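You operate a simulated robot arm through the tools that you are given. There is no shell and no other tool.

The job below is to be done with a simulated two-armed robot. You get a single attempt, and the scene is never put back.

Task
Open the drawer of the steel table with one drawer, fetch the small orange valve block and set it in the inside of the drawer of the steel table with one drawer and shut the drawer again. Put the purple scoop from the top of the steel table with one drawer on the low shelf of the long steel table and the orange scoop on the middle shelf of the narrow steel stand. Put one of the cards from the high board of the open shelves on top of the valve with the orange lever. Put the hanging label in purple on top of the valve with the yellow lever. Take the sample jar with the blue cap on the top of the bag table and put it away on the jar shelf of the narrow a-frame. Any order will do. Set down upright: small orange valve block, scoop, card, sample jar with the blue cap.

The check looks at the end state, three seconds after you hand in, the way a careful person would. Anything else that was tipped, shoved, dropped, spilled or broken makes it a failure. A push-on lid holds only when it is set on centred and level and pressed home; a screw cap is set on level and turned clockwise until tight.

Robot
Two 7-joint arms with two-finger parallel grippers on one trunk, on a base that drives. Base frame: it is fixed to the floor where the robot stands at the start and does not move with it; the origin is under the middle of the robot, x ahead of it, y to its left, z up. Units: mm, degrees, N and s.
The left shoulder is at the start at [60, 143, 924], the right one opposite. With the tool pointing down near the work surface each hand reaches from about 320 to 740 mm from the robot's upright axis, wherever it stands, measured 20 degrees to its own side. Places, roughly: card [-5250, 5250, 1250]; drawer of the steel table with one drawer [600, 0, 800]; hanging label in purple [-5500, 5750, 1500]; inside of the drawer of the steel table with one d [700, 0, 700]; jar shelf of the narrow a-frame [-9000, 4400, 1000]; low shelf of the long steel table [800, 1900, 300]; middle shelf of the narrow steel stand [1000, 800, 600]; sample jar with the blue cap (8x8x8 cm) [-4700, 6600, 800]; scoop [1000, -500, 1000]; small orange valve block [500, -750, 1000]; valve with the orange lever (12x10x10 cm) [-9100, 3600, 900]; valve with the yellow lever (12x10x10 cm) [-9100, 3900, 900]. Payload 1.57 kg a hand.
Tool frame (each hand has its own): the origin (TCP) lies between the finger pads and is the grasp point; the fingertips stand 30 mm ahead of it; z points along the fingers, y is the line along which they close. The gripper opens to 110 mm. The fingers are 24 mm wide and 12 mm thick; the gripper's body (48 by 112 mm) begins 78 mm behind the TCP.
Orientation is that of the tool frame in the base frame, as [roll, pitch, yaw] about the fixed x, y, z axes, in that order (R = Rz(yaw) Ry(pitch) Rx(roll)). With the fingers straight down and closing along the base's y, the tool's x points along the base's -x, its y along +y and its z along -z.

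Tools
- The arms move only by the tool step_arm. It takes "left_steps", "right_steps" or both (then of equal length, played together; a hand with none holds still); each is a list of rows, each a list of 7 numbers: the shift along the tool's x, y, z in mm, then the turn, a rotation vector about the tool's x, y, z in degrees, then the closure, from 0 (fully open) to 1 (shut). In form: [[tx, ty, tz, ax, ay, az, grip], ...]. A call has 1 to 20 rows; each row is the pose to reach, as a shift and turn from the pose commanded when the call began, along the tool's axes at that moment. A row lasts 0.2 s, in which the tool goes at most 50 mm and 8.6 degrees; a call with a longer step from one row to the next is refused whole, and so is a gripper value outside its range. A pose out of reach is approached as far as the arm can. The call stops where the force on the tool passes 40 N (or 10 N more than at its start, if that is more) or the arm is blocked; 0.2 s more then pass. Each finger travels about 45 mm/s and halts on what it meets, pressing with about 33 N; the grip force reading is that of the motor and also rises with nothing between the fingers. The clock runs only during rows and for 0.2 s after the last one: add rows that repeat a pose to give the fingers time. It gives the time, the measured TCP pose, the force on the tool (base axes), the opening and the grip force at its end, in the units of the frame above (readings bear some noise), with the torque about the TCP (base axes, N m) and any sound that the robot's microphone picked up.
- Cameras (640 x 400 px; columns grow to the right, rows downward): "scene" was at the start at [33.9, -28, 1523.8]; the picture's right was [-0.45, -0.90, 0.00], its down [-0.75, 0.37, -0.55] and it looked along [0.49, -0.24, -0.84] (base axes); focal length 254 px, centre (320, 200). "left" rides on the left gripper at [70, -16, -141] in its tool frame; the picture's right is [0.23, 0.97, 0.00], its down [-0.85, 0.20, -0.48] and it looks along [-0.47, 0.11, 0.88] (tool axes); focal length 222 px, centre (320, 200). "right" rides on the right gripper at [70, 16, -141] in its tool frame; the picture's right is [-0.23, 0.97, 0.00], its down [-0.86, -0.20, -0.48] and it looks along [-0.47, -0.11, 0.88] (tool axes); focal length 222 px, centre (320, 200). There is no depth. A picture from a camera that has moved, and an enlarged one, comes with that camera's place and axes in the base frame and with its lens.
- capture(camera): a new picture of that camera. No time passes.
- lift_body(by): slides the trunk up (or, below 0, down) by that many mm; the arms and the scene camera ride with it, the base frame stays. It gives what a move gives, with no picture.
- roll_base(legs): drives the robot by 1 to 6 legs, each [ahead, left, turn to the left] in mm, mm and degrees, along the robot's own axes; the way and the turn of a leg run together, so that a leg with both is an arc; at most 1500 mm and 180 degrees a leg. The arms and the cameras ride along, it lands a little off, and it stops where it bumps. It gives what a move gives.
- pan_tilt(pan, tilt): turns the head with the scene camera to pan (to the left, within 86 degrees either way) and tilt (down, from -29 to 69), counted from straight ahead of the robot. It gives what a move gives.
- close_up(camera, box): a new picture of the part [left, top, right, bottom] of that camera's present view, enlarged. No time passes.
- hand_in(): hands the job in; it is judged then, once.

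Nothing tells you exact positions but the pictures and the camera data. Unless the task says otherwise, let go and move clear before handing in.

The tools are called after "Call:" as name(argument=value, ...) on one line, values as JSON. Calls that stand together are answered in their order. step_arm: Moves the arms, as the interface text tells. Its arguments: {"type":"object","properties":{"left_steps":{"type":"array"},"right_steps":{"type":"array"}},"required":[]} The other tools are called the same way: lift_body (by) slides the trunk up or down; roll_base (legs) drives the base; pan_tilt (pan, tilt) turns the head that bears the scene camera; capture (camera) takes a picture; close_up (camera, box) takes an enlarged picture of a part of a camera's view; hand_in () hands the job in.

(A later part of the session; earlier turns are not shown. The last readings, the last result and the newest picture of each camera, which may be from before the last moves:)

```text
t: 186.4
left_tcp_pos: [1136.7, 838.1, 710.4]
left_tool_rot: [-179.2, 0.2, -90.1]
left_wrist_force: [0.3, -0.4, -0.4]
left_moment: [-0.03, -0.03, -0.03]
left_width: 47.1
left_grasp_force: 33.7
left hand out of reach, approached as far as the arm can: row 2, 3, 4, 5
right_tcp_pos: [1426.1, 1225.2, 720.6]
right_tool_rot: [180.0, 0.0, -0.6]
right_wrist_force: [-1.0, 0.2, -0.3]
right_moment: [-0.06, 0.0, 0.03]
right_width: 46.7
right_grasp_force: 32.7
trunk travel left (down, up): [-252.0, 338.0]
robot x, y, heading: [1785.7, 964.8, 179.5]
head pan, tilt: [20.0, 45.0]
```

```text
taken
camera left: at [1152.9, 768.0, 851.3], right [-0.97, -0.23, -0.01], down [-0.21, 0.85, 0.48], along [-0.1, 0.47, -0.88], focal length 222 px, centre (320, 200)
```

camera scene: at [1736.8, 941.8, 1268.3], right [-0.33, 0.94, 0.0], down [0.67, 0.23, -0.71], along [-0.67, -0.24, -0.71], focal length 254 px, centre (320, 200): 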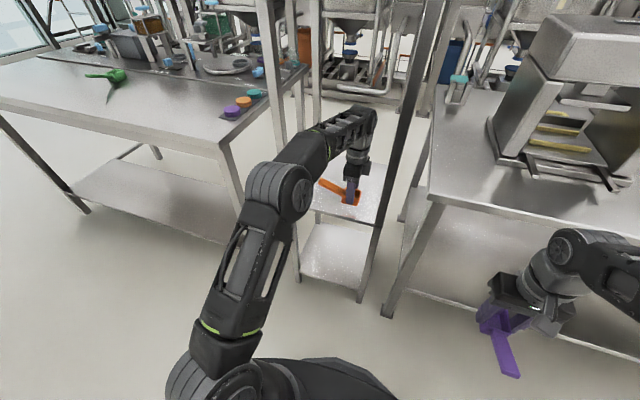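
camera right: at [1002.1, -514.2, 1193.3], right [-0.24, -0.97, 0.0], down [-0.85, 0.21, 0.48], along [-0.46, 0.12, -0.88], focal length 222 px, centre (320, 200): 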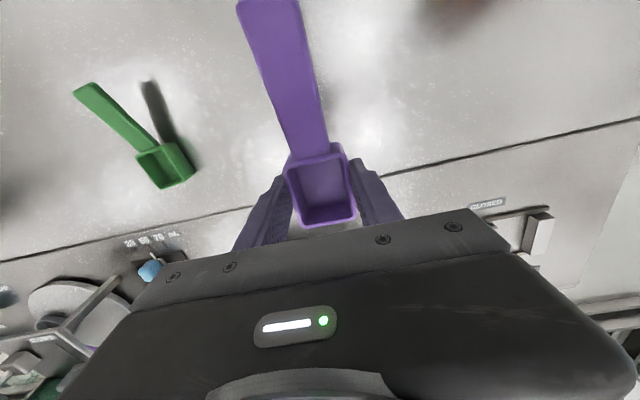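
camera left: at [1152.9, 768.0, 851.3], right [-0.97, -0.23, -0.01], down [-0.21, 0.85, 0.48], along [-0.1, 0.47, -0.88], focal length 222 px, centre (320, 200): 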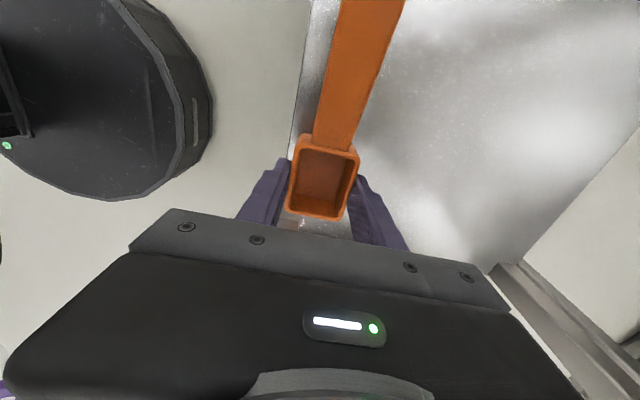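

The arm reached its limit, so I'll roll the base 48 mm forward to bring the scoop over the shelf.

Call:
roll_base(legs=[[48, 0, 0]])

Call:
capture(camera="scene")

Call:
capture(camera="left")

```text
t: 187.4
left_tcp_pos: [1090.1, 838.0, 712.3]
left_tool_rot: [-179.3, 0.2, -90.0]
left_wrist_force: [-0.4, 0.5, -0.8]
left_moment: [0.01, 0.01, 0.01]
left_width: 47.1
left_grasp_force: 32.9
right_tcp_pos: [1377.6, 1223.4, 721.3]
right_tool_rot: [-180.0, 0.0, -0.6]
right_wrist_force: [0.1, -0.8, 0.0]
right_moment: [0.0, 0.01, 0.0]
right_width: 47.0
right_grasp_force: 33.0
trunk travel left (down, up): [-252.0, 338.0]
robot x, y, heading: [1736.2, 964.9, 179.6]
head pan, tilt: [20.0, 45.0]
```

```text
taken
camera scene: at [1689.5, 940.8, 1268.3], right [-0.33, 0.94, 0.0], down [0.67, 0.23, -0.71], along [-0.67, -0.23, -0.71], focal length 254 px, centre (320, 200)
```

scene: 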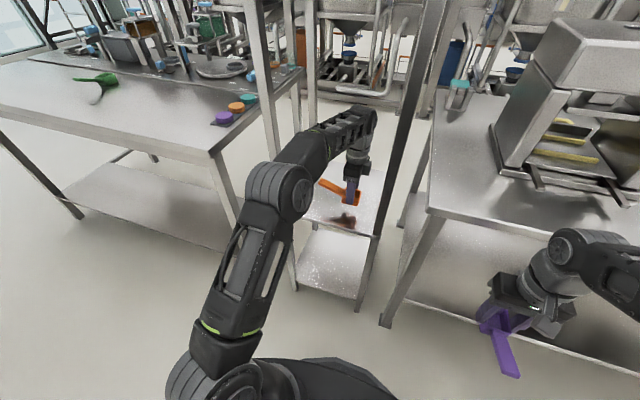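

```text
taken
camera left: at [1105.5, 767.1, 851.2], right [-0.97, -0.23, -0.01], down [-0.21, 0.85, 0.48], along [-0.1, 0.47, -0.88], focal length 222 px, centre (320, 200)
```

left: 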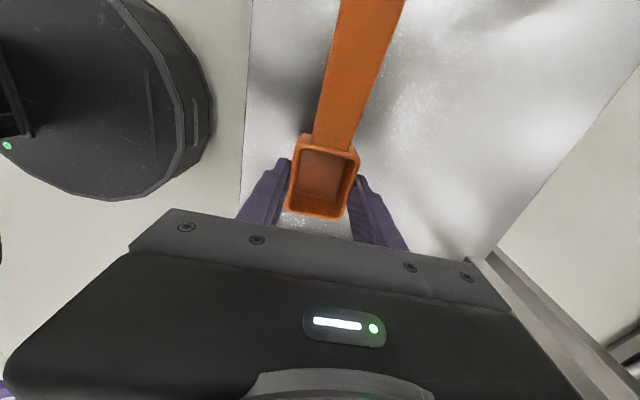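

The cup is over the shelf with its back edge about 60 mm behind. I'll lower towards the shelf.

Call:
step_arm(left_steps=[[0, 0, 15, 0, 0, 0, 0.75], [0, 0, 30, 0, 0, 0, 0.75], [0, 0, 45, 0, 0, 0, 0.75], [0, 0, 58, 0, 0, 0, 0.75], [0, 0, 62, 0, 0, 0, 0.75], [0, 0, 64, 0, 0, 0, 0.75], [0, 0, 66, 0, 0, 0, 0.75], [0, 0, 66, 0, 0, 0, 0.75]])

Call:
capture(camera="left")

Call:
close_up(camera="scene", box=[290, 130, 400, 250])

```text
t: 188.8
left_tcp_pos: [1088.4, 838.3, 655.0]
left_tool_rot: [179.8, 0.4, -89.9]
left_wrist_force: [0.9, -0.4, 14.7]
left_moment: [-0.18, -0.38, -0.01]
left_width: 46.9
left_grasp_force: 32.8
right_tcp_pos: [1378.8, 1224.4, 720.6]
right_tool_rot: [180.0, 0.1, -0.6]
right_wrist_force: [-0.2, -0.4, -1.3]
right_moment: [0.0, 0.02, -0.02]
right_width: 47.2
right_grasp_force: 32.8
trunk travel left (down, up): [-252.0, 338.0]
robot x, y, heading: [1737.5, 963.6, 179.2]
head pan, tilt: [20.0, 45.0]
stopped in row 7 (left hand): the force on the tool passed its limit at 43 N (the readings are from after the stop); the commanded pose is now the measured one
```

```text
taken
camera left: at [1106.2, 767.4, 794.1], right [-0.97, -0.23, 0.0], down [-0.2, 0.85, 0.49], along [-0.11, 0.47, -0.87], focal length 222 px, centre (320, 200)
```

left: 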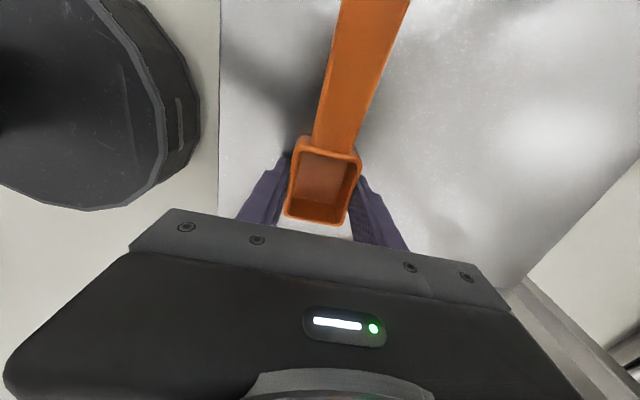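

```text
3.33 times, centred on (345, 190) of scene
camera zoom: at [1691.2, 941.0, 1268.0], right [-0.33, 0.94, 0.0], down [0.67, 0.23, -0.71], along [-0.67, -0.24, -0.71], focal length 845 px, centre (237, 233)
```

zoom: 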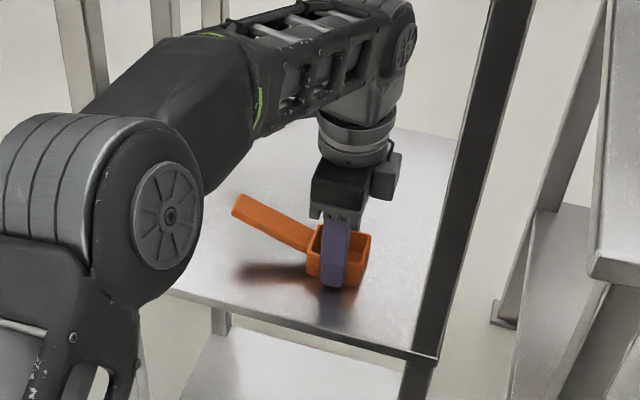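

The cup is standing on the shelf (contact at TCP z≈655). I'll open the fingers and rise.

Call:
step_arm(left_steps=[[0, 0, -0.5, 0, 0, 0, 0.6], [0, 0, -1, 0, 0, 0, 0.45], [0, 0, -1, 0, 0, 0, 0.3], [0, 0, -1, 0, 0, 0, 0.3], [0, 0, -10, 0, 0, 0, 0.3], [0, 0, -25, 0, 0, 0, 0.3], [0, 0, -40, 0, 0, 0, 0.3], [0, 0, -55, 0, 0, 0, 0.3]])

Call:
capture(camera="left")

Call:
close_up(camera="scene", box=[290, 130, 400, 250])

```text
t: 190.6
left_tcp_pos: [1089.2, 838.4, 707.1]
left_tool_rot: [-179.8, 0.5, -90.0]
left_wrist_force: [0.6, 0.4, 0.1]
left_moment: [0.01, -0.05, -0.01]
left_width: 77.1
left_grasp_force: 0.1
right_tcp_pos: [1377.7, 1222.5, 721.2]
right_tool_rot: [-179.9, -0.1, -0.7]
right_wrist_force: [0.5, -0.8, -0.9]
right_moment: [0.01, -0.02, 0.02]
right_width: 46.7
right_grasp_force: 33.4
trunk travel left (down, up): [-252.0, 338.0]
robot x, y, heading: [1735.1, 964.4, 179.5]
head pan, tilt: [20.0, 45.0]
```

```text
taken
camera left: at [1106.1, 767.4, 847.3], right [-0.97, -0.23, 0.0], down [-0.2, 0.85, 0.48], along [-0.11, 0.47, -0.88], focal length 222 px, centre (320, 200)
```

left: 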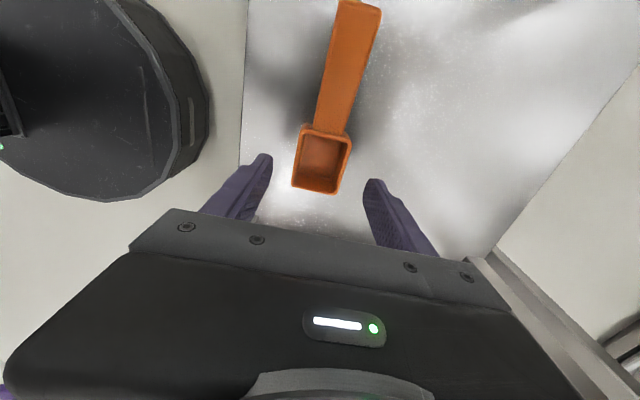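

```text
3.33 times, centred on (345, 190) of scene
camera zoom: at [1689.8, 940.8, 1268.3], right [-0.33, 0.94, 0.0], down [0.67, 0.23, -0.71], along [-0.67, -0.23, -0.71], focal length 845 px, centre (237, 233)
```

zoom: 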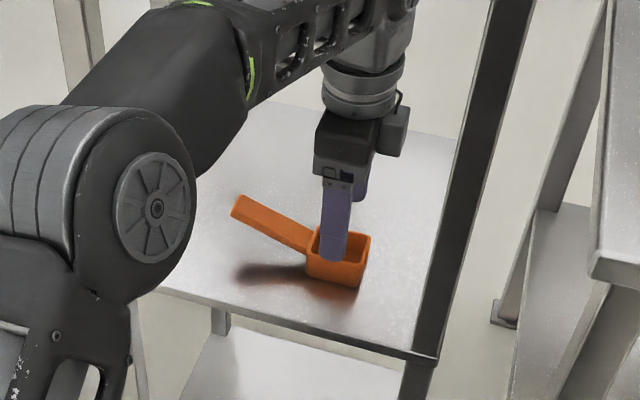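

The orange scoop stands upright on the middle shelf. I'll back straight out.

Call:
roll_base(legs=[[-350, 0, 0]])

Call:
pan_tilt(pan=-10, tilt=35)

Call:
capture(camera="scene")

Call:
capture(camera="right")

```text
t: 192.8
left_tcp_pos: [1442.0, 834.2, 706.7]
left_tool_rot: [-179.9, 0.4, -90.0]
left_wrist_force: [-0.3, -1.0, 0.0]
left_moment: [0.0, 0.0, 0.03]
left_width: 76.9
left_grasp_force: 0.2
right_tcp_pos: [1731.8, 1220.1, 721.3]
right_tool_rot: [179.9, 0.0, -0.7]
right_wrist_force: [0.0, -0.4, -0.5]
right_moment: [0.01, 0.0, 0.02]
right_width: 46.8
right_grasp_force: 32.7
trunk travel left (down, up): [-252.0, 338.0]
robot x, y, heading: [2087.8, 959.8, 179.6]
head pan, tilt: [20.0, 45.0]
```

```text
t: 193.8
left_tcp_pos: [1441.2, 835.0, 706.5]
left_tool_rot: [-179.9, 0.4, -90.0]
left_wrist_force: [0.0, 0.3, -0.1]
left_moment: [0.02, -0.01, 0.02]
left_width: 77.0
left_grasp_force: 0.1
right_tcp_pos: [1730.5, 1220.7, 721.9]
right_tool_rot: [-180.0, 0.0, -0.6]
right_wrist_force: [-0.3, -0.3, -1.0]
right_moment: [0.01, -0.02, -0.02]
right_width: 47.0
right_grasp_force: 32.9
trunk travel left (down, up): [-252.0, 338.0]
robot x, y, heading: [2088.7, 960.8, 179.5]
head pan, tilt: [-10.0, 35.0]
```

```text
taken
camera scene: at [2032.7, 980.1, 1283.1], right [0.18, 0.98, 0.0], down [0.56, -0.11, -0.82], along [-0.81, 0.15, -0.57], focal length 254 px, centre (320, 200)
```

scene: 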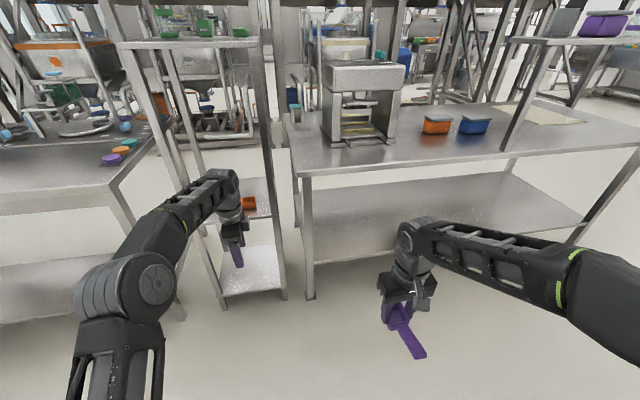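

```text
taken
camera right: at [1802.1, 1204.2, 862.7], right [-0.24, -0.97, 0.0], down [-0.85, 0.21, 0.48], along [-0.46, 0.11, -0.88], focal length 222 px, centre (320, 200)
```

right: 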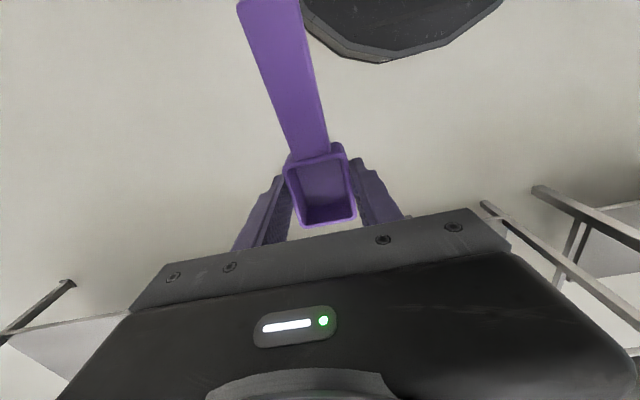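

Next is the low shelf of the long table (z≈300, back edge x≈1175). I'll fold the left hand in and turn it back, so only the right hand reaches forward.

Call:
step_arm(left_steps=[[11, -25, 0, 0, 0, -8.2, 0.3], [23, -50, 0, 0, 0, -16.4, 0.3], [34, -75, 0, 0, 0, -24.5, 0.3], [45, -101, 0, 0, 0, -32.7, 0.3], [57, -126, 0, 0, 0, -40.9, 0.3], [68, -151, 0, 0, 0, -49.1, 0.3], [80, -176, 0, 0, 0, -57.3, 0.3], [91, -201, 0, 0, 0, -65.5, 0.3], [102, -227, 0, 0, 0, -73.6, 0.3], [114, -252, 0, 0, 0, -81.8, 0.3], [125, -277, 0, 0, 0, -90, 0.3], [125, -277, 0, 0, 0, -90, 0.3]])

Call:
roll_base(legs=[[0, -400, 0]])

Call:
lift_body(by=-245)

Call:
pan_tilt(pan=-10, tilt=30)

Call:
capture(camera="scene")

```text
t: 196.4
left_tcp_pos: [1721.2, 709.2, 707.6]
left_tool_rot: [-179.7, 0.0, 0.0]
left_wrist_force: [-0.2, -0.4, 0.4]
left_moment: [-0.03, -0.01, 0.02]
left_width: 76.9
left_grasp_force: 0.0
right_tcp_pos: [1731.4, 1219.7, 721.9]
right_tool_rot: [180.0, 0.0, -0.6]
right_wrist_force: [-0.1, -0.6, -1.1]
right_moment: [0.03, 0.0, 0.0]
right_width: 46.9
right_grasp_force: 33.0
trunk travel left (down, up): [-252.0, 338.0]
robot x, y, heading: [2091.9, 959.5, 179.4]
head pan, tilt: [-10.0, 35.0]
```

```text
t: 198.9
left_tcp_pos: [1724.3, 1105.4, 706.9]
left_tool_rot: [-179.5, -0.2, 0.1]
left_wrist_force: [0.6, -0.2, 0.3]
left_moment: [-0.01, 0.0, 0.02]
left_width: 77.1
left_grasp_force: 0.1
right_tcp_pos: [1733.9, 1616.3, 721.5]
right_tool_rot: [-180.0, 0.0, -0.6]
right_wrist_force: [-0.2, -0.1, -0.9]
right_moment: [0.02, 0.02, 0.04]
right_width: 47.2
right_grasp_force: 32.9
trunk travel left (down, up): [-252.0, 338.0]
robot x, y, heading: [2090.1, 1358.8, 178.9]
head pan, tilt: [-10.0, 35.0]
```

```text
t: 201.4
left_tcp_pos: [1723.8, 1105.8, 462.4]
left_tool_rot: [-179.6, -0.2, 0.2]
left_wrist_force: [-0.1, -0.5, -0.2]
left_moment: [0.01, -0.04, 0.01]
left_width: 77.0
left_grasp_force: 0.0
right_tcp_pos: [1735.2, 1616.9, 475.8]
right_tool_rot: [180.0, 0.0, -0.5]
right_wrist_force: [-0.3, -0.1, -0.3]
right_moment: [0.02, -0.01, -0.03]
right_width: 47.0
right_grasp_force: 33.2
trunk travel left (down, up): [-7.0, 583.0]
robot x, y, heading: [2091.6, 1358.4, 179.6]
head pan, tilt: [-10.0, 35.0]
```

```text
t: 202.1
left_tcp_pos: [1724.0, 1105.9, 462.5]
left_tool_rot: [-179.6, -0.1, 0.2]
left_wrist_force: [-0.9, -0.7, -0.2]
left_moment: [0.01, -0.03, 0.02]
left_width: 77.1
left_grasp_force: 0.0
right_tcp_pos: [1734.9, 1615.8, 476.2]
right_tool_rot: [180.0, 0.0, -0.6]
right_wrist_force: [0.5, 0.4, -0.8]
right_moment: [-0.02, 0.04, -0.03]
right_width: 47.2
right_grasp_force: 32.8
trunk travel left (down, up): [-7.0, 583.0]
robot x, y, heading: [2092.3, 1357.3, 179.5]
head pan, tilt: [-10.0, 30.0]
```

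```text
taken
camera scene: at [2034.6, 1377.6, 1045.9], right [0.18, 0.98, 0.0], down [0.49, -0.09, -0.87], along [-0.85, 0.16, -0.5], focal length 254 px, centre (320, 200)
```

scene: 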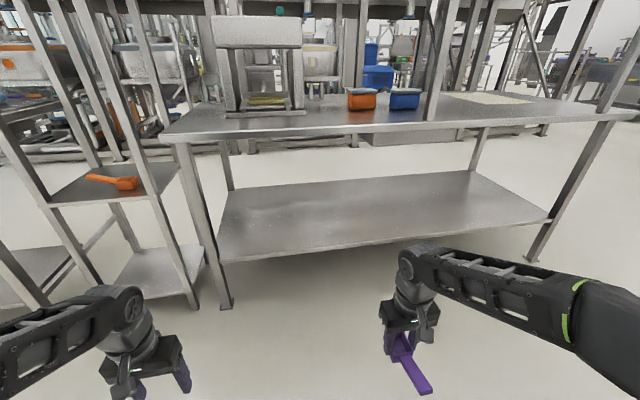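

The low shelf is in plain view, z≈300, with about 500 mm of headroom. I'll roll 380 mm forward.

Call:
roll_base(legs=[[375, 0, 0]])

Call:
step_arm(right_steps=[[-30, 8, 0, 0, 0, 0, 0.75], [-60, 16, 0, 0, 0, 0, 0.75], [-90, 24, 0, 0, 0, 0, 0.75], [-120, 32, 0, 0, 0, 0, 0.75], [-130, 36, 0, 0, 0, 0, 0.75]])

Call:
pan_tilt(pan=-25, tilt=35)

Call:
capture(camera="scene")

Call:
capture(camera="right")

```text
t: 204.5
left_tcp_pos: [1347.2, 1111.7, 461.8]
left_tool_rot: [-179.7, -0.2, 0.0]
left_wrist_force: [-0.6, 0.6, 0.3]
left_moment: [-0.02, -0.03, 0.03]
left_width: 77.0
left_grasp_force: 0.0
right_tcp_pos: [1358.7, 1622.5, 475.4]
right_tool_rot: [-179.9, 0.1, -0.7]
right_wrist_force: [0.1, 0.4, -1.2]
right_moment: [0.0, 0.02, -0.02]
right_width: 47.0
right_grasp_force: 32.9
trunk travel left (down, up): [-7.0, 583.0]
robot x, y, heading: [1718.9, 1359.4, 179.2]
head pan, tilt: [-10.0, 30.0]
```

```text
t: 205.7
left_tcp_pos: [1345.9, 1111.0, 463.0]
left_tool_rot: [-179.7, 0.0, 0.0]
left_wrist_force: [0.1, -0.5, 0.9]
left_moment: [-0.02, 0.02, 0.0]
left_width: 77.2
left_grasp_force: 0.1
right_tcp_pos: [1227.9, 1587.5, 476.2]
right_tool_rot: [179.9, -0.1, -0.6]
right_wrist_force: [1.0, 0.5, -1.2]
right_moment: [0.01, 0.02, 0.07]
right_width: 47.1
right_grasp_force: 33.2
trunk travel left (down, up): [-7.0, 583.0]
robot x, y, heading: [1714.6, 1363.1, 179.4]
head pan, tilt: [-10.0, 30.0]
```

```text
t: 206.4
left_tcp_pos: [1347.0, 1112.3, 463.0]
left_tool_rot: [-179.7, -0.1, 0.0]
left_wrist_force: [0.0, -0.3, 0.2]
left_moment: [-0.03, 0.0, -0.01]
left_width: 77.2
left_grasp_force: 0.0
right_tcp_pos: [1228.3, 1587.1, 476.5]
right_tool_rot: [-179.9, 0.0, -0.7]
right_wrist_force: [0.2, -0.3, 0.0]
right_moment: [0.01, 0.01, -0.01]
right_width: 47.0
right_grasp_force: 32.9
trunk travel left (down, up): [-7.0, 583.0]
robot x, y, heading: [1717.7, 1364.3, 179.6]
head pan, tilt: [-25.0, 35.0]
```

```text
taken
camera scene: at [1667.7, 1403.2, 1038.1], right [0.43, 0.9, 0.0], down [0.52, -0.25, -0.82], along [-0.74, 0.35, -0.57], focal length 254 px, centre (320, 200)
```

scene: 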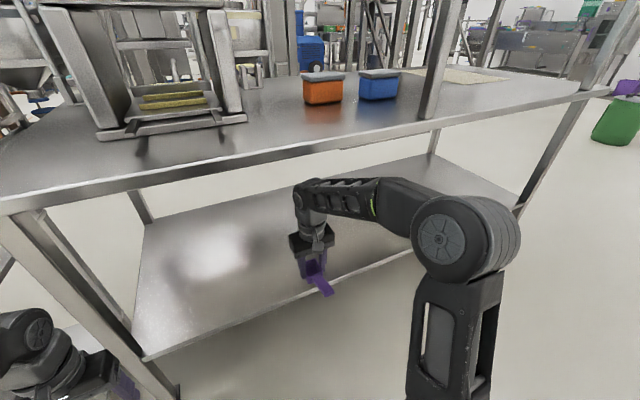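

```text
taken
camera right: at [1299.6, 1570.8, 617.4], right [-0.24, -0.97, 0.0], down [-0.85, 0.21, 0.48], along [-0.46, 0.11, -0.88], focal length 222 px, centre (320, 200)
```

right: 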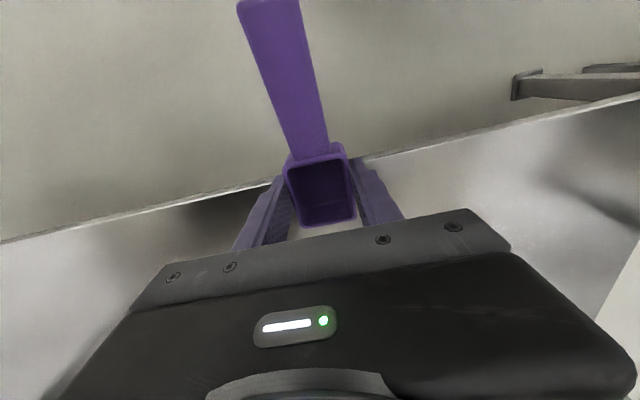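

The hand is at the shelf's edge and the wrist has room below the table top. I'll lower 60 mm, then extend inwards 150 mm.

Call:
step_arm(right_steps=[[0, 0, 20, 0, 0, 0, 0.75], [0, 0, 40, 0, 0, 0, 0.75], [0, 0, 60, 0, 0, 0, 0.75], [-30, 0, 60, 0, 0, 0, 0.75], [-60, 0, 60, 0, 0, 0, 0.75], [-90, 0, 60, 0, 0, 0, 0.75], [-120, 0, 60, 0, 0, 0, 0.75], [-145, 0, 60, 0, 0, 0, 0.75], [-145, 0, 60, 0, 0, 0, 0.75]])

Call:
capture(camera="scene")

Call:
capture(camera="right")

```text
t: 208.4
left_tcp_pos: [1347.4, 1109.9, 462.3]
left_tool_rot: [-179.6, 0.0, 0.0]
left_wrist_force: [0.6, 0.2, 0.9]
left_moment: [0.01, 0.0, 0.0]
left_width: 77.1
left_grasp_force: 0.0
right_tcp_pos: [1082.9, 1590.0, 415.3]
right_tool_rot: [-180.0, 0.0, -0.6]
right_wrist_force: [-0.5, 0.5, -1.0]
right_moment: [0.0, -0.02, 0.0]
right_width: 47.2
right_grasp_force: 33.1
trunk travel left (down, up): [-7.0, 583.0]
robot x, y, heading: [1716.7, 1362.6, 179.4]
head pan, tilt: [-25.0, 35.0]
```

```text
taken
camera scene: at [1667.7, 1403.2, 1038.1], right [0.43, 0.9, 0.0], down [0.52, -0.25, -0.82], along [-0.74, 0.36, -0.57], focal length 254 px, centre (320, 200)
```

scene: 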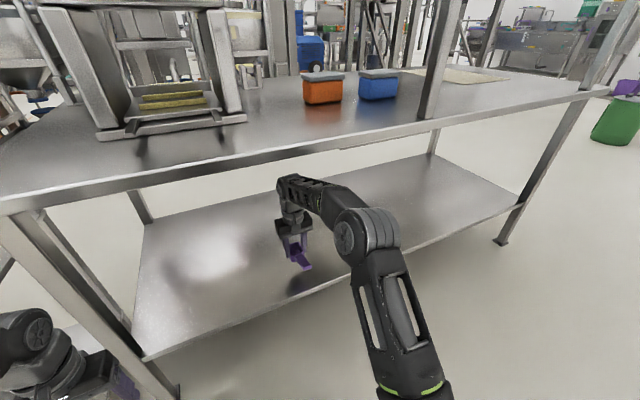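

```text
taken
camera right: at [1154.8, 1572.6, 557.0], right [-0.24, -0.97, 0.0], down [-0.85, 0.21, 0.48], along [-0.46, 0.11, -0.88], focal length 222 px, centre (320, 200)
```

right: 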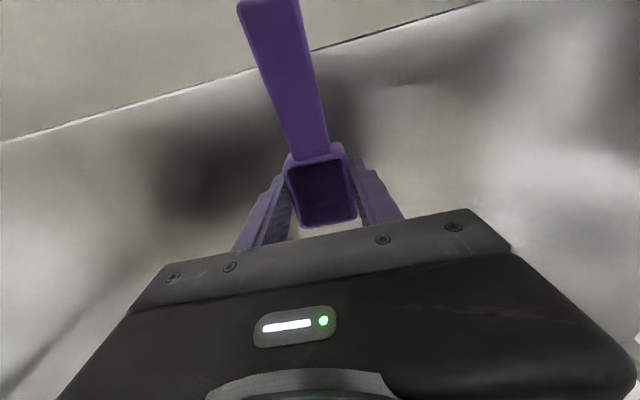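

The cup is over the shelf but the handle would overhang the edge a little. I'll roll 60 mm further in, then lower.

Call:
roll_base(legs=[[60, 0, 0]])

Call:
step_arm(right_steps=[[0, 0, 15, 0, 0, 0, 0.75], [0, 0, 30, 0, 0, 0, 0.75], [0, 0, 42, 0, 0, 0, 0.75], [0, 0, 45, 0, 0, 0, 0.75], [0, 0, 47, 0, 0, 0, 0.75], [0, 0, 49, 0, 0, 0, 0.75], [0, 0, 51, 0, 0, 0, 0.75], [0, 0, 53, 0, 0, 0, 0.75], [0, 0, 55, 0, 0, 0, 0.75], [0, 0, 55, 0, 0, 0, 0.75]])

Call:
capture(camera="right")

```text
t: 209.4
left_tcp_pos: [1287.3, 1111.7, 463.4]
left_tool_rot: [-179.6, -0.1, 0.0]
left_wrist_force: [0.5, 0.0, -0.4]
left_moment: [0.0, 0.0, -0.05]
left_width: 77.0
left_grasp_force: 0.1
right_tcp_pos: [1024.0, 1589.9, 416.3]
right_tool_rot: [-180.0, 0.1, -0.7]
right_wrist_force: [-0.6, 0.3, -0.5]
right_moment: [-0.01, -0.01, 0.0]
right_width: 46.6
right_grasp_force: 32.9
trunk travel left (down, up): [-7.0, 583.0]
robot x, y, heading: [1658.1, 1362.0, 179.2]
head pan, tilt: [-25.0, 35.0]
```

```text
t: 211.6
left_tcp_pos: [1286.9, 1112.6, 462.5]
left_tool_rot: [-179.6, -0.1, 0.0]
left_wrist_force: [0.5, 0.3, -0.4]
left_moment: [-0.01, -0.02, 0.0]
left_width: 77.2
left_grasp_force: 0.0
right_tcp_pos: [1024.7, 1588.3, 360.0]
right_tool_rot: [-180.0, -0.1, -0.7]
right_wrist_force: [-1.1, -0.3, -0.5]
right_moment: [0.02, -0.01, 0.01]
right_width: 47.0
right_grasp_force: 32.9
trunk travel left (down, up): [-7.0, 583.0]
robot x, y, heading: [1657.4, 1365.0, 179.3]
head pan, tilt: [-25.0, 35.0]
```

```text
taken
camera right: at [1095.4, 1573.7, 502.0], right [-0.24, -0.97, 0.0], down [-0.85, 0.21, 0.48], along [-0.46, 0.11, -0.88], focal length 222 px, centre (320, 200)
```

right: 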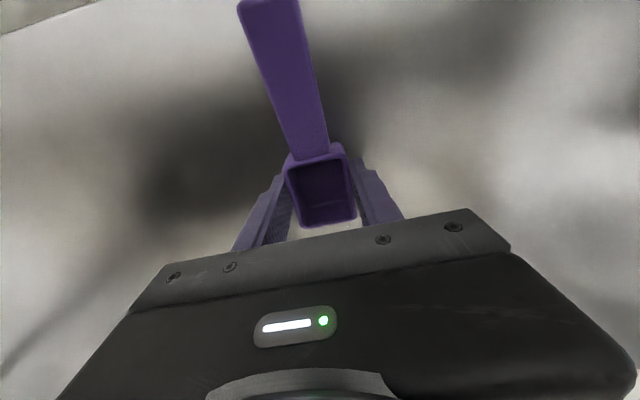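

No contact yet at TCP z≈360. I'll go on down in 2 mm steps.

Call:
step_arm(right_steps=[[0, 0, 2, 0, 0, 0, 0.75], [0, 0, 4, 0, 0, 0, 0.75], [0, 0, 6, 0, 0, 0, 0.75], [0, 0, 8, 0, 0, 0, 0.75], [0, 0, 10, 0, 0, 0, 0.75], [0, 0, 10, 0, 0, 0, 0.75]])

Call:
step_arm(right_steps=[[0, 0, 1.5, 0, 0, 0, 0.75], [0, 0, 3, 0, 0, 0, 0.75], [0, 0, 4.5, 0, 0, 0, 0.75], [0, 0, 6, 0, 0, 0, 0.75], [0, 0, 6, 0, 0, 0, 0.75]])

```text
t: 213.0
left_tcp_pos: [1287.2, 1111.7, 462.5]
left_tool_rot: [-179.6, 0.0, 0.0]
left_wrist_force: [0.2, 0.1, 0.1]
left_moment: [0.01, -0.04, 0.0]
left_width: 77.1
left_grasp_force: 0.1
right_tcp_pos: [1023.9, 1590.1, 350.9]
right_tool_rot: [-180.0, 0.0, -0.7]
right_wrist_force: [0.0, -0.8, -0.4]
right_moment: [0.0, 0.01, -0.04]
right_width: 46.9
right_grasp_force: 33.1
trunk travel left (down, up): [-7.0, 583.0]
robot x, y, heading: [1656.9, 1361.8, 179.2]
head pan, tilt: [-25.0, 35.0]
```

```text
t: 214.2
left_tcp_pos: [1287.8, 1111.6, 462.4]
left_tool_rot: [-179.6, -0.1, -0.1]
left_wrist_force: [-1.1, -0.2, 0.2]
left_moment: [0.03, -0.01, 0.03]
left_width: 77.0
left_grasp_force: 0.1
right_tcp_pos: [1024.6, 1590.2, 345.6]
right_tool_rot: [179.9, 0.0, -0.8]
right_wrist_force: [-0.5, -0.1, -1.3]
right_moment: [-0.02, 0.01, 0.03]
right_width: 47.1
right_grasp_force: 33.3
trunk travel left (down, up): [-7.0, 583.0]
robot x, y, heading: [1655.7, 1364.0, 179.3]
head pan, tilt: [-25.0, 35.0]
```

Call:
step_arm(right_steps=[[0, 0, 1.5, 0, 0, 0, 0.75], [0, 0, 3, 0, 0, 0, 0.75], [0, 0, 4.5, 0, 0, 0, 0.75], [0, 0, 6, 0, 0, 0, 0.75], [0, 0, 6, 0, 0, 0, 0.75]])

Call:
close_up(camera="scene", box=[220, 150, 400, 290])

```text
t: 215.4
left_tcp_pos: [1288.2, 1112.1, 463.4]
left_tool_rot: [-179.6, 0.0, -0.1]
left_wrist_force: [-0.2, -0.5, -0.4]
left_moment: [-0.01, -0.04, -0.02]
left_width: 77.1
left_grasp_force: 0.0
right_tcp_pos: [1024.4, 1590.5, 341.4]
right_tool_rot: [180.0, 0.3, -0.7]
right_wrist_force: [2.6, 0.9, 20.1]
right_moment: [0.02, -0.51, 0.02]
right_width: 46.8
right_grasp_force: 32.8
trunk travel left (down, up): [-7.0, 583.0]
robot x, y, heading: [1656.9, 1362.1, 179.4]
head pan, tilt: [-25.0, 35.0]
```

```text
2.86 times, centred on (310, 220) of scene
camera zoom: at [1609.4, 1403.5, 1038.5], right [0.43, 0.9, 0.0], down [0.52, -0.25, -0.82], along [-0.74, 0.36, -0.57], focal length 724 px, centre (349, 143)
```

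zoom: 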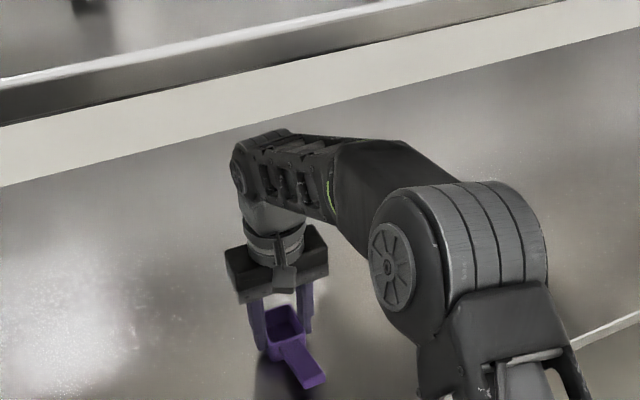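

Contact at TCP z≈341. I'll release the purple scoop and rise.

Call:
step_arm(right_steps=[[0, 0, -0.5, 0, 0, 0, 0.6], [0, 0, -1, 0, 0, 0, 0.45], [0, 0, -1, 0, 0, 0, 0.3], [0, 0, -1, 0, 0, 0, 0.3], [0, 0, -15, 0, 0, 0, 0.3], [0, 0, -35, 0, 0, 0, 0.3], [0, 0, -55, 0, 0, 0, 0.3], [0, 0, -75, 0, 0, 0, 0.3]])

Call:
capture(camera="right")

Call:
close_up(camera="scene", box=[220, 150, 400, 290])

```text
t: 217.2
left_tcp_pos: [1288.1, 1112.1, 462.9]
left_tool_rot: [-179.6, -0.1, 0.0]
left_wrist_force: [-1.0, 0.7, -0.4]
left_moment: [0.02, 0.0, -0.02]
left_width: 77.0
left_grasp_force: 0.0
right_tcp_pos: [1024.7, 1589.4, 413.5]
right_tool_rot: [180.0, 0.0, -0.7]
right_wrist_force: [-0.1, 0.5, 0.6]
right_moment: [-0.01, -0.02, 0.03]
right_width: 76.7
right_grasp_force: 0.0
trunk travel left (down, up): [-7.0, 583.0]
robot x, y, heading: [1657.0, 1367.7, 179.6]
head pan, tilt: [-25.0, 35.0]
```

```text
taken
camera right: at [1095.4, 1573.2, 555.0], right [-0.24, -0.97, 0.0], down [-0.85, 0.21, 0.48], along [-0.46, 0.11, -0.88], focal length 222 px, centre (320, 200)
```

right: 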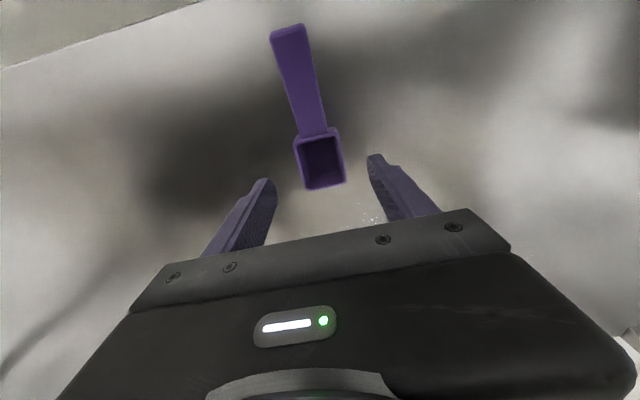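

```text
2.86 times, centred on (310, 220) of scene
camera zoom: at [1607.9, 1403.9, 1038.1], right [0.43, 0.9, 0.0], down [0.52, -0.25, -0.82], along [-0.74, 0.36, -0.57], focal length 724 px, centre (349, 143)
```

zoom: 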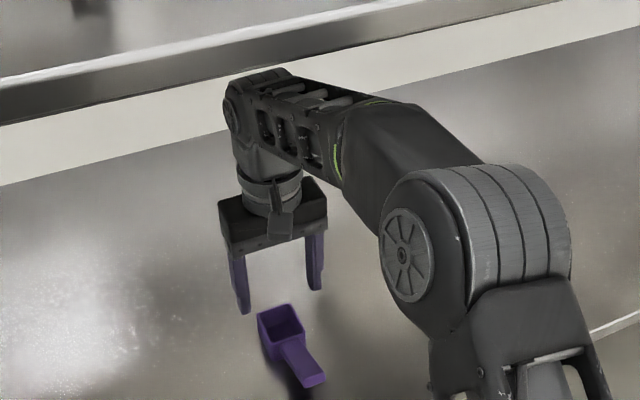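

The purple scoop stands upright on the low shelf. I'll back out, raise the trunk and look around for the route to the far area.

Call:
roll_base(legs=[[-450, 0, 0]])

Call:
lift_body(by=500)

Call:
pan_tilt(pan=-60, tilt=15)

Call:
capture(camera="scene")

Call:
pan_tilt(pan=-10, tilt=25)

Call:
capture(camera="scene")

```text
t: 219.9
left_tcp_pos: [1735.4, 1106.6, 461.6]
left_tool_rot: [-179.6, -0.1, -0.2]
left_wrist_force: [0.8, -0.4, -0.3]
left_moment: [-0.01, 0.01, 0.0]
left_width: 76.9
left_grasp_force: 0.0
right_tcp_pos: [1471.9, 1585.1, 413.0]
right_tool_rot: [-179.9, 0.0, -0.7]
right_wrist_force: [-0.8, 0.5, -0.4]
right_moment: [-0.02, -0.02, 0.03]
right_width: 76.9
right_grasp_force: 0.0
trunk travel left (down, up): [-7.0, 583.0]
robot x, y, heading: [2106.5, 1355.4, 179.2]
head pan, tilt: [-25.0, 35.0]
```

```text
refused: 500 is not a number from -400 to 400
```

```text
t: 220.9
left_tcp_pos: [1735.3, 1105.7, 463.2]
left_tool_rot: [-179.6, 0.0, 0.0]
left_wrist_force: [-0.3, 0.1, 0.6]
left_moment: [0.01, 0.03, 0.0]
left_width: 77.1
left_grasp_force: 0.2
right_tcp_pos: [1473.0, 1584.2, 414.2]
right_tool_rot: [180.0, 0.1, -0.8]
right_wrist_force: [0.3, 0.0, -0.5]
right_moment: [0.0, -0.01, -0.01]
right_width: 77.0
right_grasp_force: 0.0
trunk travel left (down, up): [-7.0, 583.0]
robot x, y, heading: [2106.8, 1356.8, 179.1]
head pan, tilt: [-60.0, 15.0]
```

```text
taken
camera scene: at [2089.5, 1441.3, 1070.1], right [0.87, 0.49, 0.0], down [0.13, -0.23, -0.97], along [-0.47, 0.84, -0.26], focal length 254 px, centre (320, 200)
```

scene: 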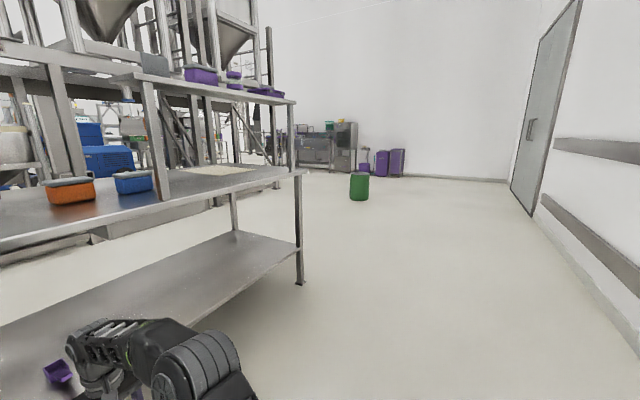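

```text
t: 222.1
left_tcp_pos: [1735.1, 1105.8, 462.6]
left_tool_rot: [-179.6, -0.1, 0.0]
left_wrist_force: [0.4, 0.1, 0.1]
left_moment: [0.04, 0.04, 0.0]
left_width: 76.8
left_grasp_force: 0.1
right_tcp_pos: [1471.7, 1585.1, 413.0]
right_tool_rot: [180.0, -0.1, -0.8]
right_wrist_force: [0.7, 1.1, 0.2]
right_moment: [0.02, 0.04, 0.04]
right_width: 77.1
right_grasp_force: 0.1
trunk travel left (down, up): [-7.0, 583.0]
robot x, y, heading: [2110.2, 1357.0, 179.0]
head pan, tilt: [-10.0, 25.0]
```

```text
taken
camera scene: at [2044.7, 1377.2, 1053.9], right [0.19, 0.98, 0.0], down [0.41, -0.08, -0.91], along [-0.89, 0.17, -0.42], focal length 254 px, centre (320, 200)
```

scene: 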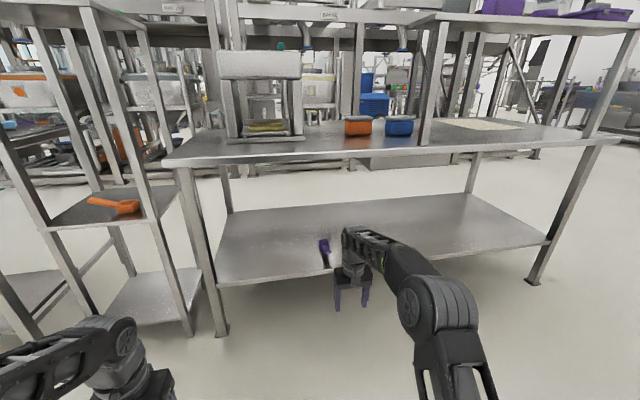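

I'll pull the right hand in and raise the trunk in two parts, then drive along the corridor.

Call:
step_arm(right_steps=[[35, -5, -10, 0, 0, 0, 0.3], [70, -10, -20, 0, 0, 0, 0.3], [105, -15, -30, 0, 0, 0, 0.3], [140, -20, -40, 0, 0, 0, 0.3], [175, -25, -50, 0, 0, 0, 0.3], [210, -30, -55, 0, 0, 0, 0.3], [240, -35, -55, 0, 0, 0, 0.3]])

Call:
lift_body(by=400)

Call:
lift_body(by=150)

Call:
roll_base(legs=[[0, -1400, 0], [0, -1200, 0]])

Call:
pan_tilt(pan=0, tilt=15)

Call:
capture(camera="scene")

Call:
pan_tilt(pan=-60, tilt=15)

Call:
capture(camera="scene")

```text
t: 223.7
left_tcp_pos: [1734.0, 1106.2, 462.3]
left_tool_rot: [-179.6, 0.0, -0.1]
left_wrist_force: [-0.2, -0.1, -0.8]
left_moment: [0.02, -0.01, -0.02]
left_width: 76.9
left_grasp_force: 0.1
right_tcp_pos: [1714.4, 1616.3, 469.3]
right_tool_rot: [179.9, 0.0, -0.8]
right_wrist_force: [0.1, -0.2, -1.1]
right_moment: [-0.01, -0.01, 0.02]
right_width: 76.9
right_grasp_force: 0.1
trunk travel left (down, up): [-7.0, 583.0]
robot x, y, heading: [2103.8, 1356.6, 179.1]
head pan, tilt: [-10.0, 25.0]
```

```text
t: 227.5
left_tcp_pos: [1735.9, 1105.6, 862.3]
left_tool_rot: [-179.6, -0.1, -0.1]
left_wrist_force: [0.3, 0.5, 0.0]
left_moment: [-0.01, 0.0, -0.01]
left_width: 77.0
left_grasp_force: 0.1
right_tcp_pos: [1714.7, 1616.2, 869.4]
right_tool_rot: [180.0, -0.1, -0.8]
right_wrist_force: [0.3, -0.3, 0.5]
right_moment: [0.03, 0.03, 0.01]
right_width: 77.1
right_grasp_force: 0.0
trunk travel left (down, up): [-407.0, 183.0]
robot x, y, heading: [2105.3, 1358.2, 179.0]
head pan, tilt: [-10.0, 25.0]
```

```text
t: 229.3
left_tcp_pos: [1734.8, 1106.2, 1012.6]
left_tool_rot: [-179.6, -0.1, -0.1]
left_wrist_force: [0.0, 0.4, 0.5]
left_moment: [0.02, 0.0, -0.01]
left_width: 77.0
left_grasp_force: 0.1
right_tcp_pos: [1714.9, 1616.7, 1019.6]
right_tool_rot: [-179.9, 0.0, -0.8]
right_wrist_force: [0.4, -0.7, -0.2]
right_moment: [-0.01, 0.02, -0.02]
right_width: 76.9
right_grasp_force: 0.1
trunk travel left (down, up): [-557.0, 33.0]
robot x, y, heading: [2104.9, 1355.9, 179.1]
head pan, tilt: [-10.0, 25.0]
```

```text
t: 242.0
left_tcp_pos: [1769.0, 3720.8, 1012.5]
left_tool_rot: [-179.7, -0.1, -0.2]
left_wrist_force: [-1.0, -0.1, -0.2]
left_moment: [-0.01, -0.01, 0.03]
left_width: 76.8
left_grasp_force: 0.0
right_tcp_pos: [1749.3, 4230.6, 1018.6]
right_tool_rot: [180.0, 0.1, -0.9]
right_wrist_force: [0.3, 0.6, 0.4]
right_moment: [-0.03, 0.02, 0.01]
right_width: 77.1
right_grasp_force: 0.1
trunk travel left (down, up): [-557.0, 33.0]
robot x, y, heading: [2137.7, 3970.3, 179.1]
head pan, tilt: [-10.0, 25.0]
```

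```text
t: 242.7
left_tcp_pos: [1770.0, 3719.9, 1012.4]
left_tool_rot: [-179.5, -0.1, -0.2]
left_wrist_force: [-0.4, -1.0, -0.8]
left_moment: [0.01, 0.01, 0.02]
left_width: 77.0
left_grasp_force: 0.0
right_tcp_pos: [1749.3, 4229.9, 1018.0]
right_tool_rot: [180.0, 0.0, -0.8]
right_wrist_force: [0.0, -0.6, 0.0]
right_moment: [0.03, 0.02, 0.02]
right_width: 76.9
right_grasp_force: 0.0
trunk travel left (down, up): [-557.0, 33.0]
robot x, y, heading: [2140.1, 3972.3, 179.3]
head pan, tilt: [0.0, 15.0]
```

```text
taken
camera scene: at [2077.3, 3974.7, 1620.1], right [0.02, 1.0, 0.0], down [0.26, 0.0, -0.97], along [-0.97, 0.01, -0.26], focal length 254 px, centre (320, 200)
```

scene: 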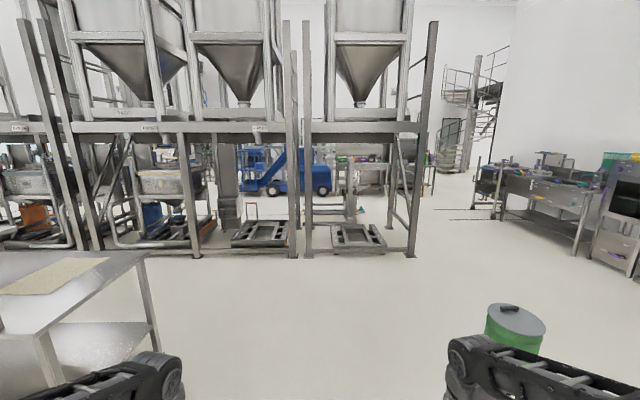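

```text
t: 244.0
left_tcp_pos: [1770.2, 3720.3, 1012.9]
left_tool_rot: [-179.6, -0.1, -0.2]
left_wrist_force: [-1.1, 0.9, 0.0]
left_moment: [0.0, -0.04, -0.03]
left_width: 77.0
left_grasp_force: 0.1
right_tcp_pos: [1749.4, 4230.5, 1018.9]
right_tool_rot: [180.0, 0.0, -0.9]
right_wrist_force: [-0.3, 0.7, -0.4]
right_moment: [-0.03, 0.0, 0.02]
right_width: 77.1
right_grasp_force: 0.1
trunk travel left (down, up): [-557.0, 33.0]
robot x, y, heading: [2138.0, 3969.4, 179.2]
head pan, tilt: [-60.0, 15.0]
```

```text
taken
camera scene: at [2125.1, 4054.8, 1620.1], right [0.87, 0.49, 0.0], down [0.13, -0.23, -0.97], along [-0.47, 0.84, -0.26], focal length 254 px, centre (320, 200)
```

scene: 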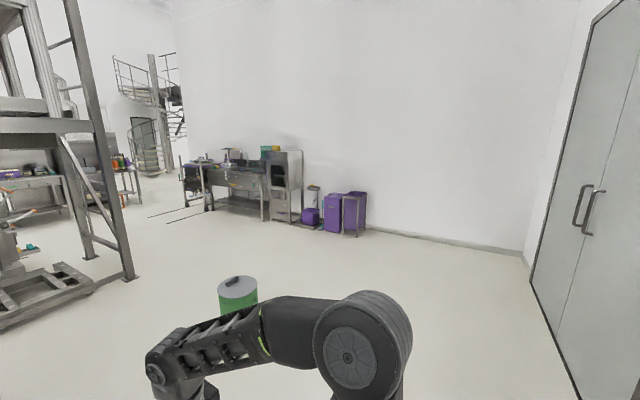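

Past the rack's end post (≈(−1058, 5267)) there's an open aisle about 2 m wide around y≈6300, with the green barrel at ≈(600, 5400) to avoid. I'll drive over to that aisle.

Call:
roll_base(legs=[[0, -1400, 0], [0, -950, 0.8]])

Call:
pan_tilt(pan=0, tilt=20)

Call:
capture(camera="scene")

```text
t: 255.6
left_tcp_pos: [1798.2, 6062.6, 1011.8]
left_tool_rot: [-179.6, -0.1, 0.8]
left_wrist_force: [-0.2, 0.5, 0.1]
left_moment: [0.01, -0.02, 0.03]
left_width: 77.2
left_grasp_force: 0.0
right_tcp_pos: [1769.7, 6571.0, 1018.9]
right_tool_rot: [-179.9, 0.1, 0.0]
right_wrist_force: [-0.5, -1.1, -0.2]
right_moment: [-0.03, 0.01, 0.0]
right_width: 77.1
right_grasp_force: 0.0
trunk travel left (down, up): [-557.0, 33.0]
robot x, y, heading: [2165.6, 6317.5, -179.9]
head pan, tilt: [-60.0, 15.0]
```

```text
t: 256.9
left_tcp_pos: [1797.8, 6061.5, 1012.5]
left_tool_rot: [-179.6, -0.1, 0.8]
left_wrist_force: [-0.6, 0.0, -0.4]
left_moment: [0.0, -0.01, -0.04]
left_width: 77.3
left_grasp_force: 0.0
right_tcp_pos: [1769.2, 6571.6, 1018.2]
right_tool_rot: [-180.0, -0.1, 0.1]
right_wrist_force: [-0.2, 0.1, -0.2]
right_moment: [-0.02, 0.01, -0.02]
right_width: 76.8
right_grasp_force: 0.0
trunk travel left (down, up): [-557.0, 33.0]
robot x, y, heading: [2164.1, 6314.6, -179.9]
head pan, tilt: [0.0, 20.0]
```

```text
taken
camera scene: at [2101.5, 6321.7, 1612.0], right [0.0, 1.0, 0.0], down [0.34, 0.0, -0.94], along [-0.94, 0.0, -0.34], focal length 254 px, centre (320, 200)
```

scene: 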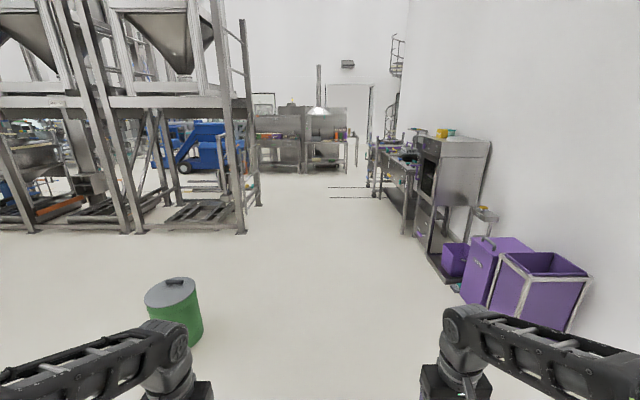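

The aisle is clear. I'll drive 4.3 m ahead along it and look again.

Call:
roll_base(legs=[[1450, 0, 0], [1450, 0, 0], [1400, 0, 0]])

Call:
pan_tilt(pan=15, tilt=15)

Call:
capture(camera="scene")

Call:
pan_tilt(pan=-30, tilt=15)

Call:
capture(camera="scene")

```text
t: 277.5
left_tcp_pos: [-2505.9, 6001.0, 1012.5]
left_tool_rot: [-179.6, 0.0, 1.7]
left_wrist_force: [0.6, -0.5, 0.2]
left_moment: [-0.01, -0.02, 0.01]
left_width: 77.0
left_grasp_force: 0.0
right_tcp_pos: [-2543.6, 6510.4, 1019.1]
right_tool_rot: [-180.0, -0.1, 1.0]
right_wrist_force: [0.0, -1.4, -0.5]
right_moment: [-0.01, -0.02, 0.03]
right_width: 77.0
right_grasp_force: 0.1
trunk travel left (down, up): [-557.0, 33.0]
robot x, y, heading: [-2143.2, 6265.8, -179.1]
head pan, tilt: [0.0, 20.0]
```

```text
t: 278.3
left_tcp_pos: [-2507.4, 6001.4, 1011.8]
left_tool_rot: [-179.6, -0.1, 1.7]
left_wrist_force: [0.0, -0.8, 0.0]
left_moment: [0.03, 0.0, -0.01]
left_width: 76.9
left_grasp_force: 0.1
right_tcp_pos: [-2543.9, 6509.4, 1019.2]
right_tool_rot: [179.9, 0.0, 1.0]
right_wrist_force: [0.5, -0.1, -1.0]
right_moment: [0.01, -0.05, 0.0]
right_width: 76.7
right_grasp_force: 0.0
trunk travel left (down, up): [-557.0, 33.0]
robot x, y, heading: [-2146.1, 6263.9, -178.6]
head pan, tilt: [15.0, 15.0]
```

```text
taken
camera scene: at [-2203.6, 6241.6, 1620.1], right [-0.27, 0.96, 0.0], down [0.25, 0.07, -0.97], along [-0.93, -0.27, -0.26], focal length 254 px, centre (320, 200)
```

scene: 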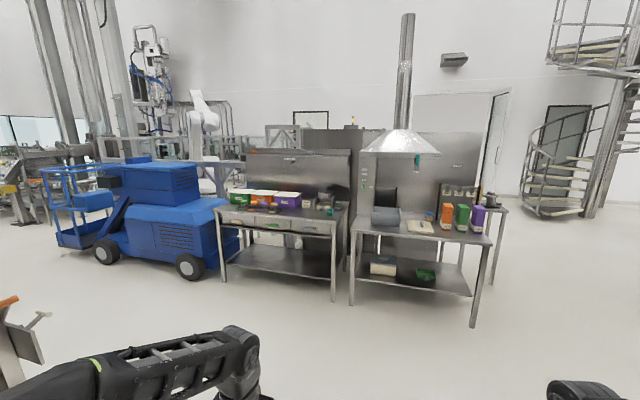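

```text
t: 279.4
left_tcp_pos: [-2506.8, 6001.8, 1013.3]
left_tool_rot: [-179.6, -0.2, 1.6]
left_wrist_force: [-0.3, -0.2, -0.2]
left_moment: [-0.01, 0.0, 0.0]
left_width: 76.7
left_grasp_force: 0.0
right_tcp_pos: [-2543.4, 6509.6, 1019.9]
right_tool_rot: [-180.0, 0.0, 1.0]
right_wrist_force: [0.2, -0.8, 0.0]
right_moment: [0.03, -0.02, 0.01]
right_width: 76.9
right_grasp_force: 0.0
trunk travel left (down, up): [-557.0, 33.0]
robot x, y, heading: [-2144.7, 6266.4, -179.1]
head pan, tilt: [-30.0, 15.0]
```

```text
taken
camera scene: at [-2195.4, 6312.4, 1620.1], right [0.48, 0.88, 0.0], down [0.23, -0.13, -0.97], along [-0.85, 0.47, -0.26], focal length 254 px, centre (320, 200)
```

scene: 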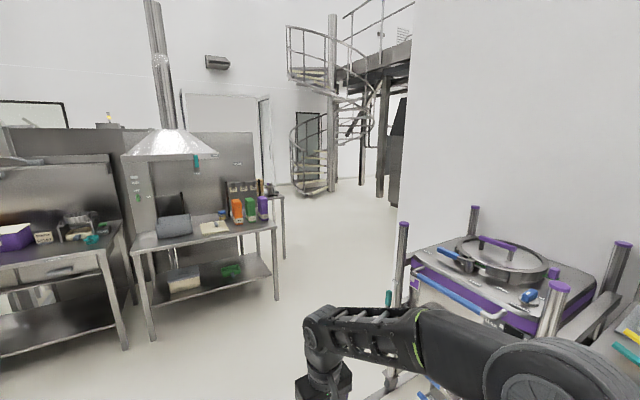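

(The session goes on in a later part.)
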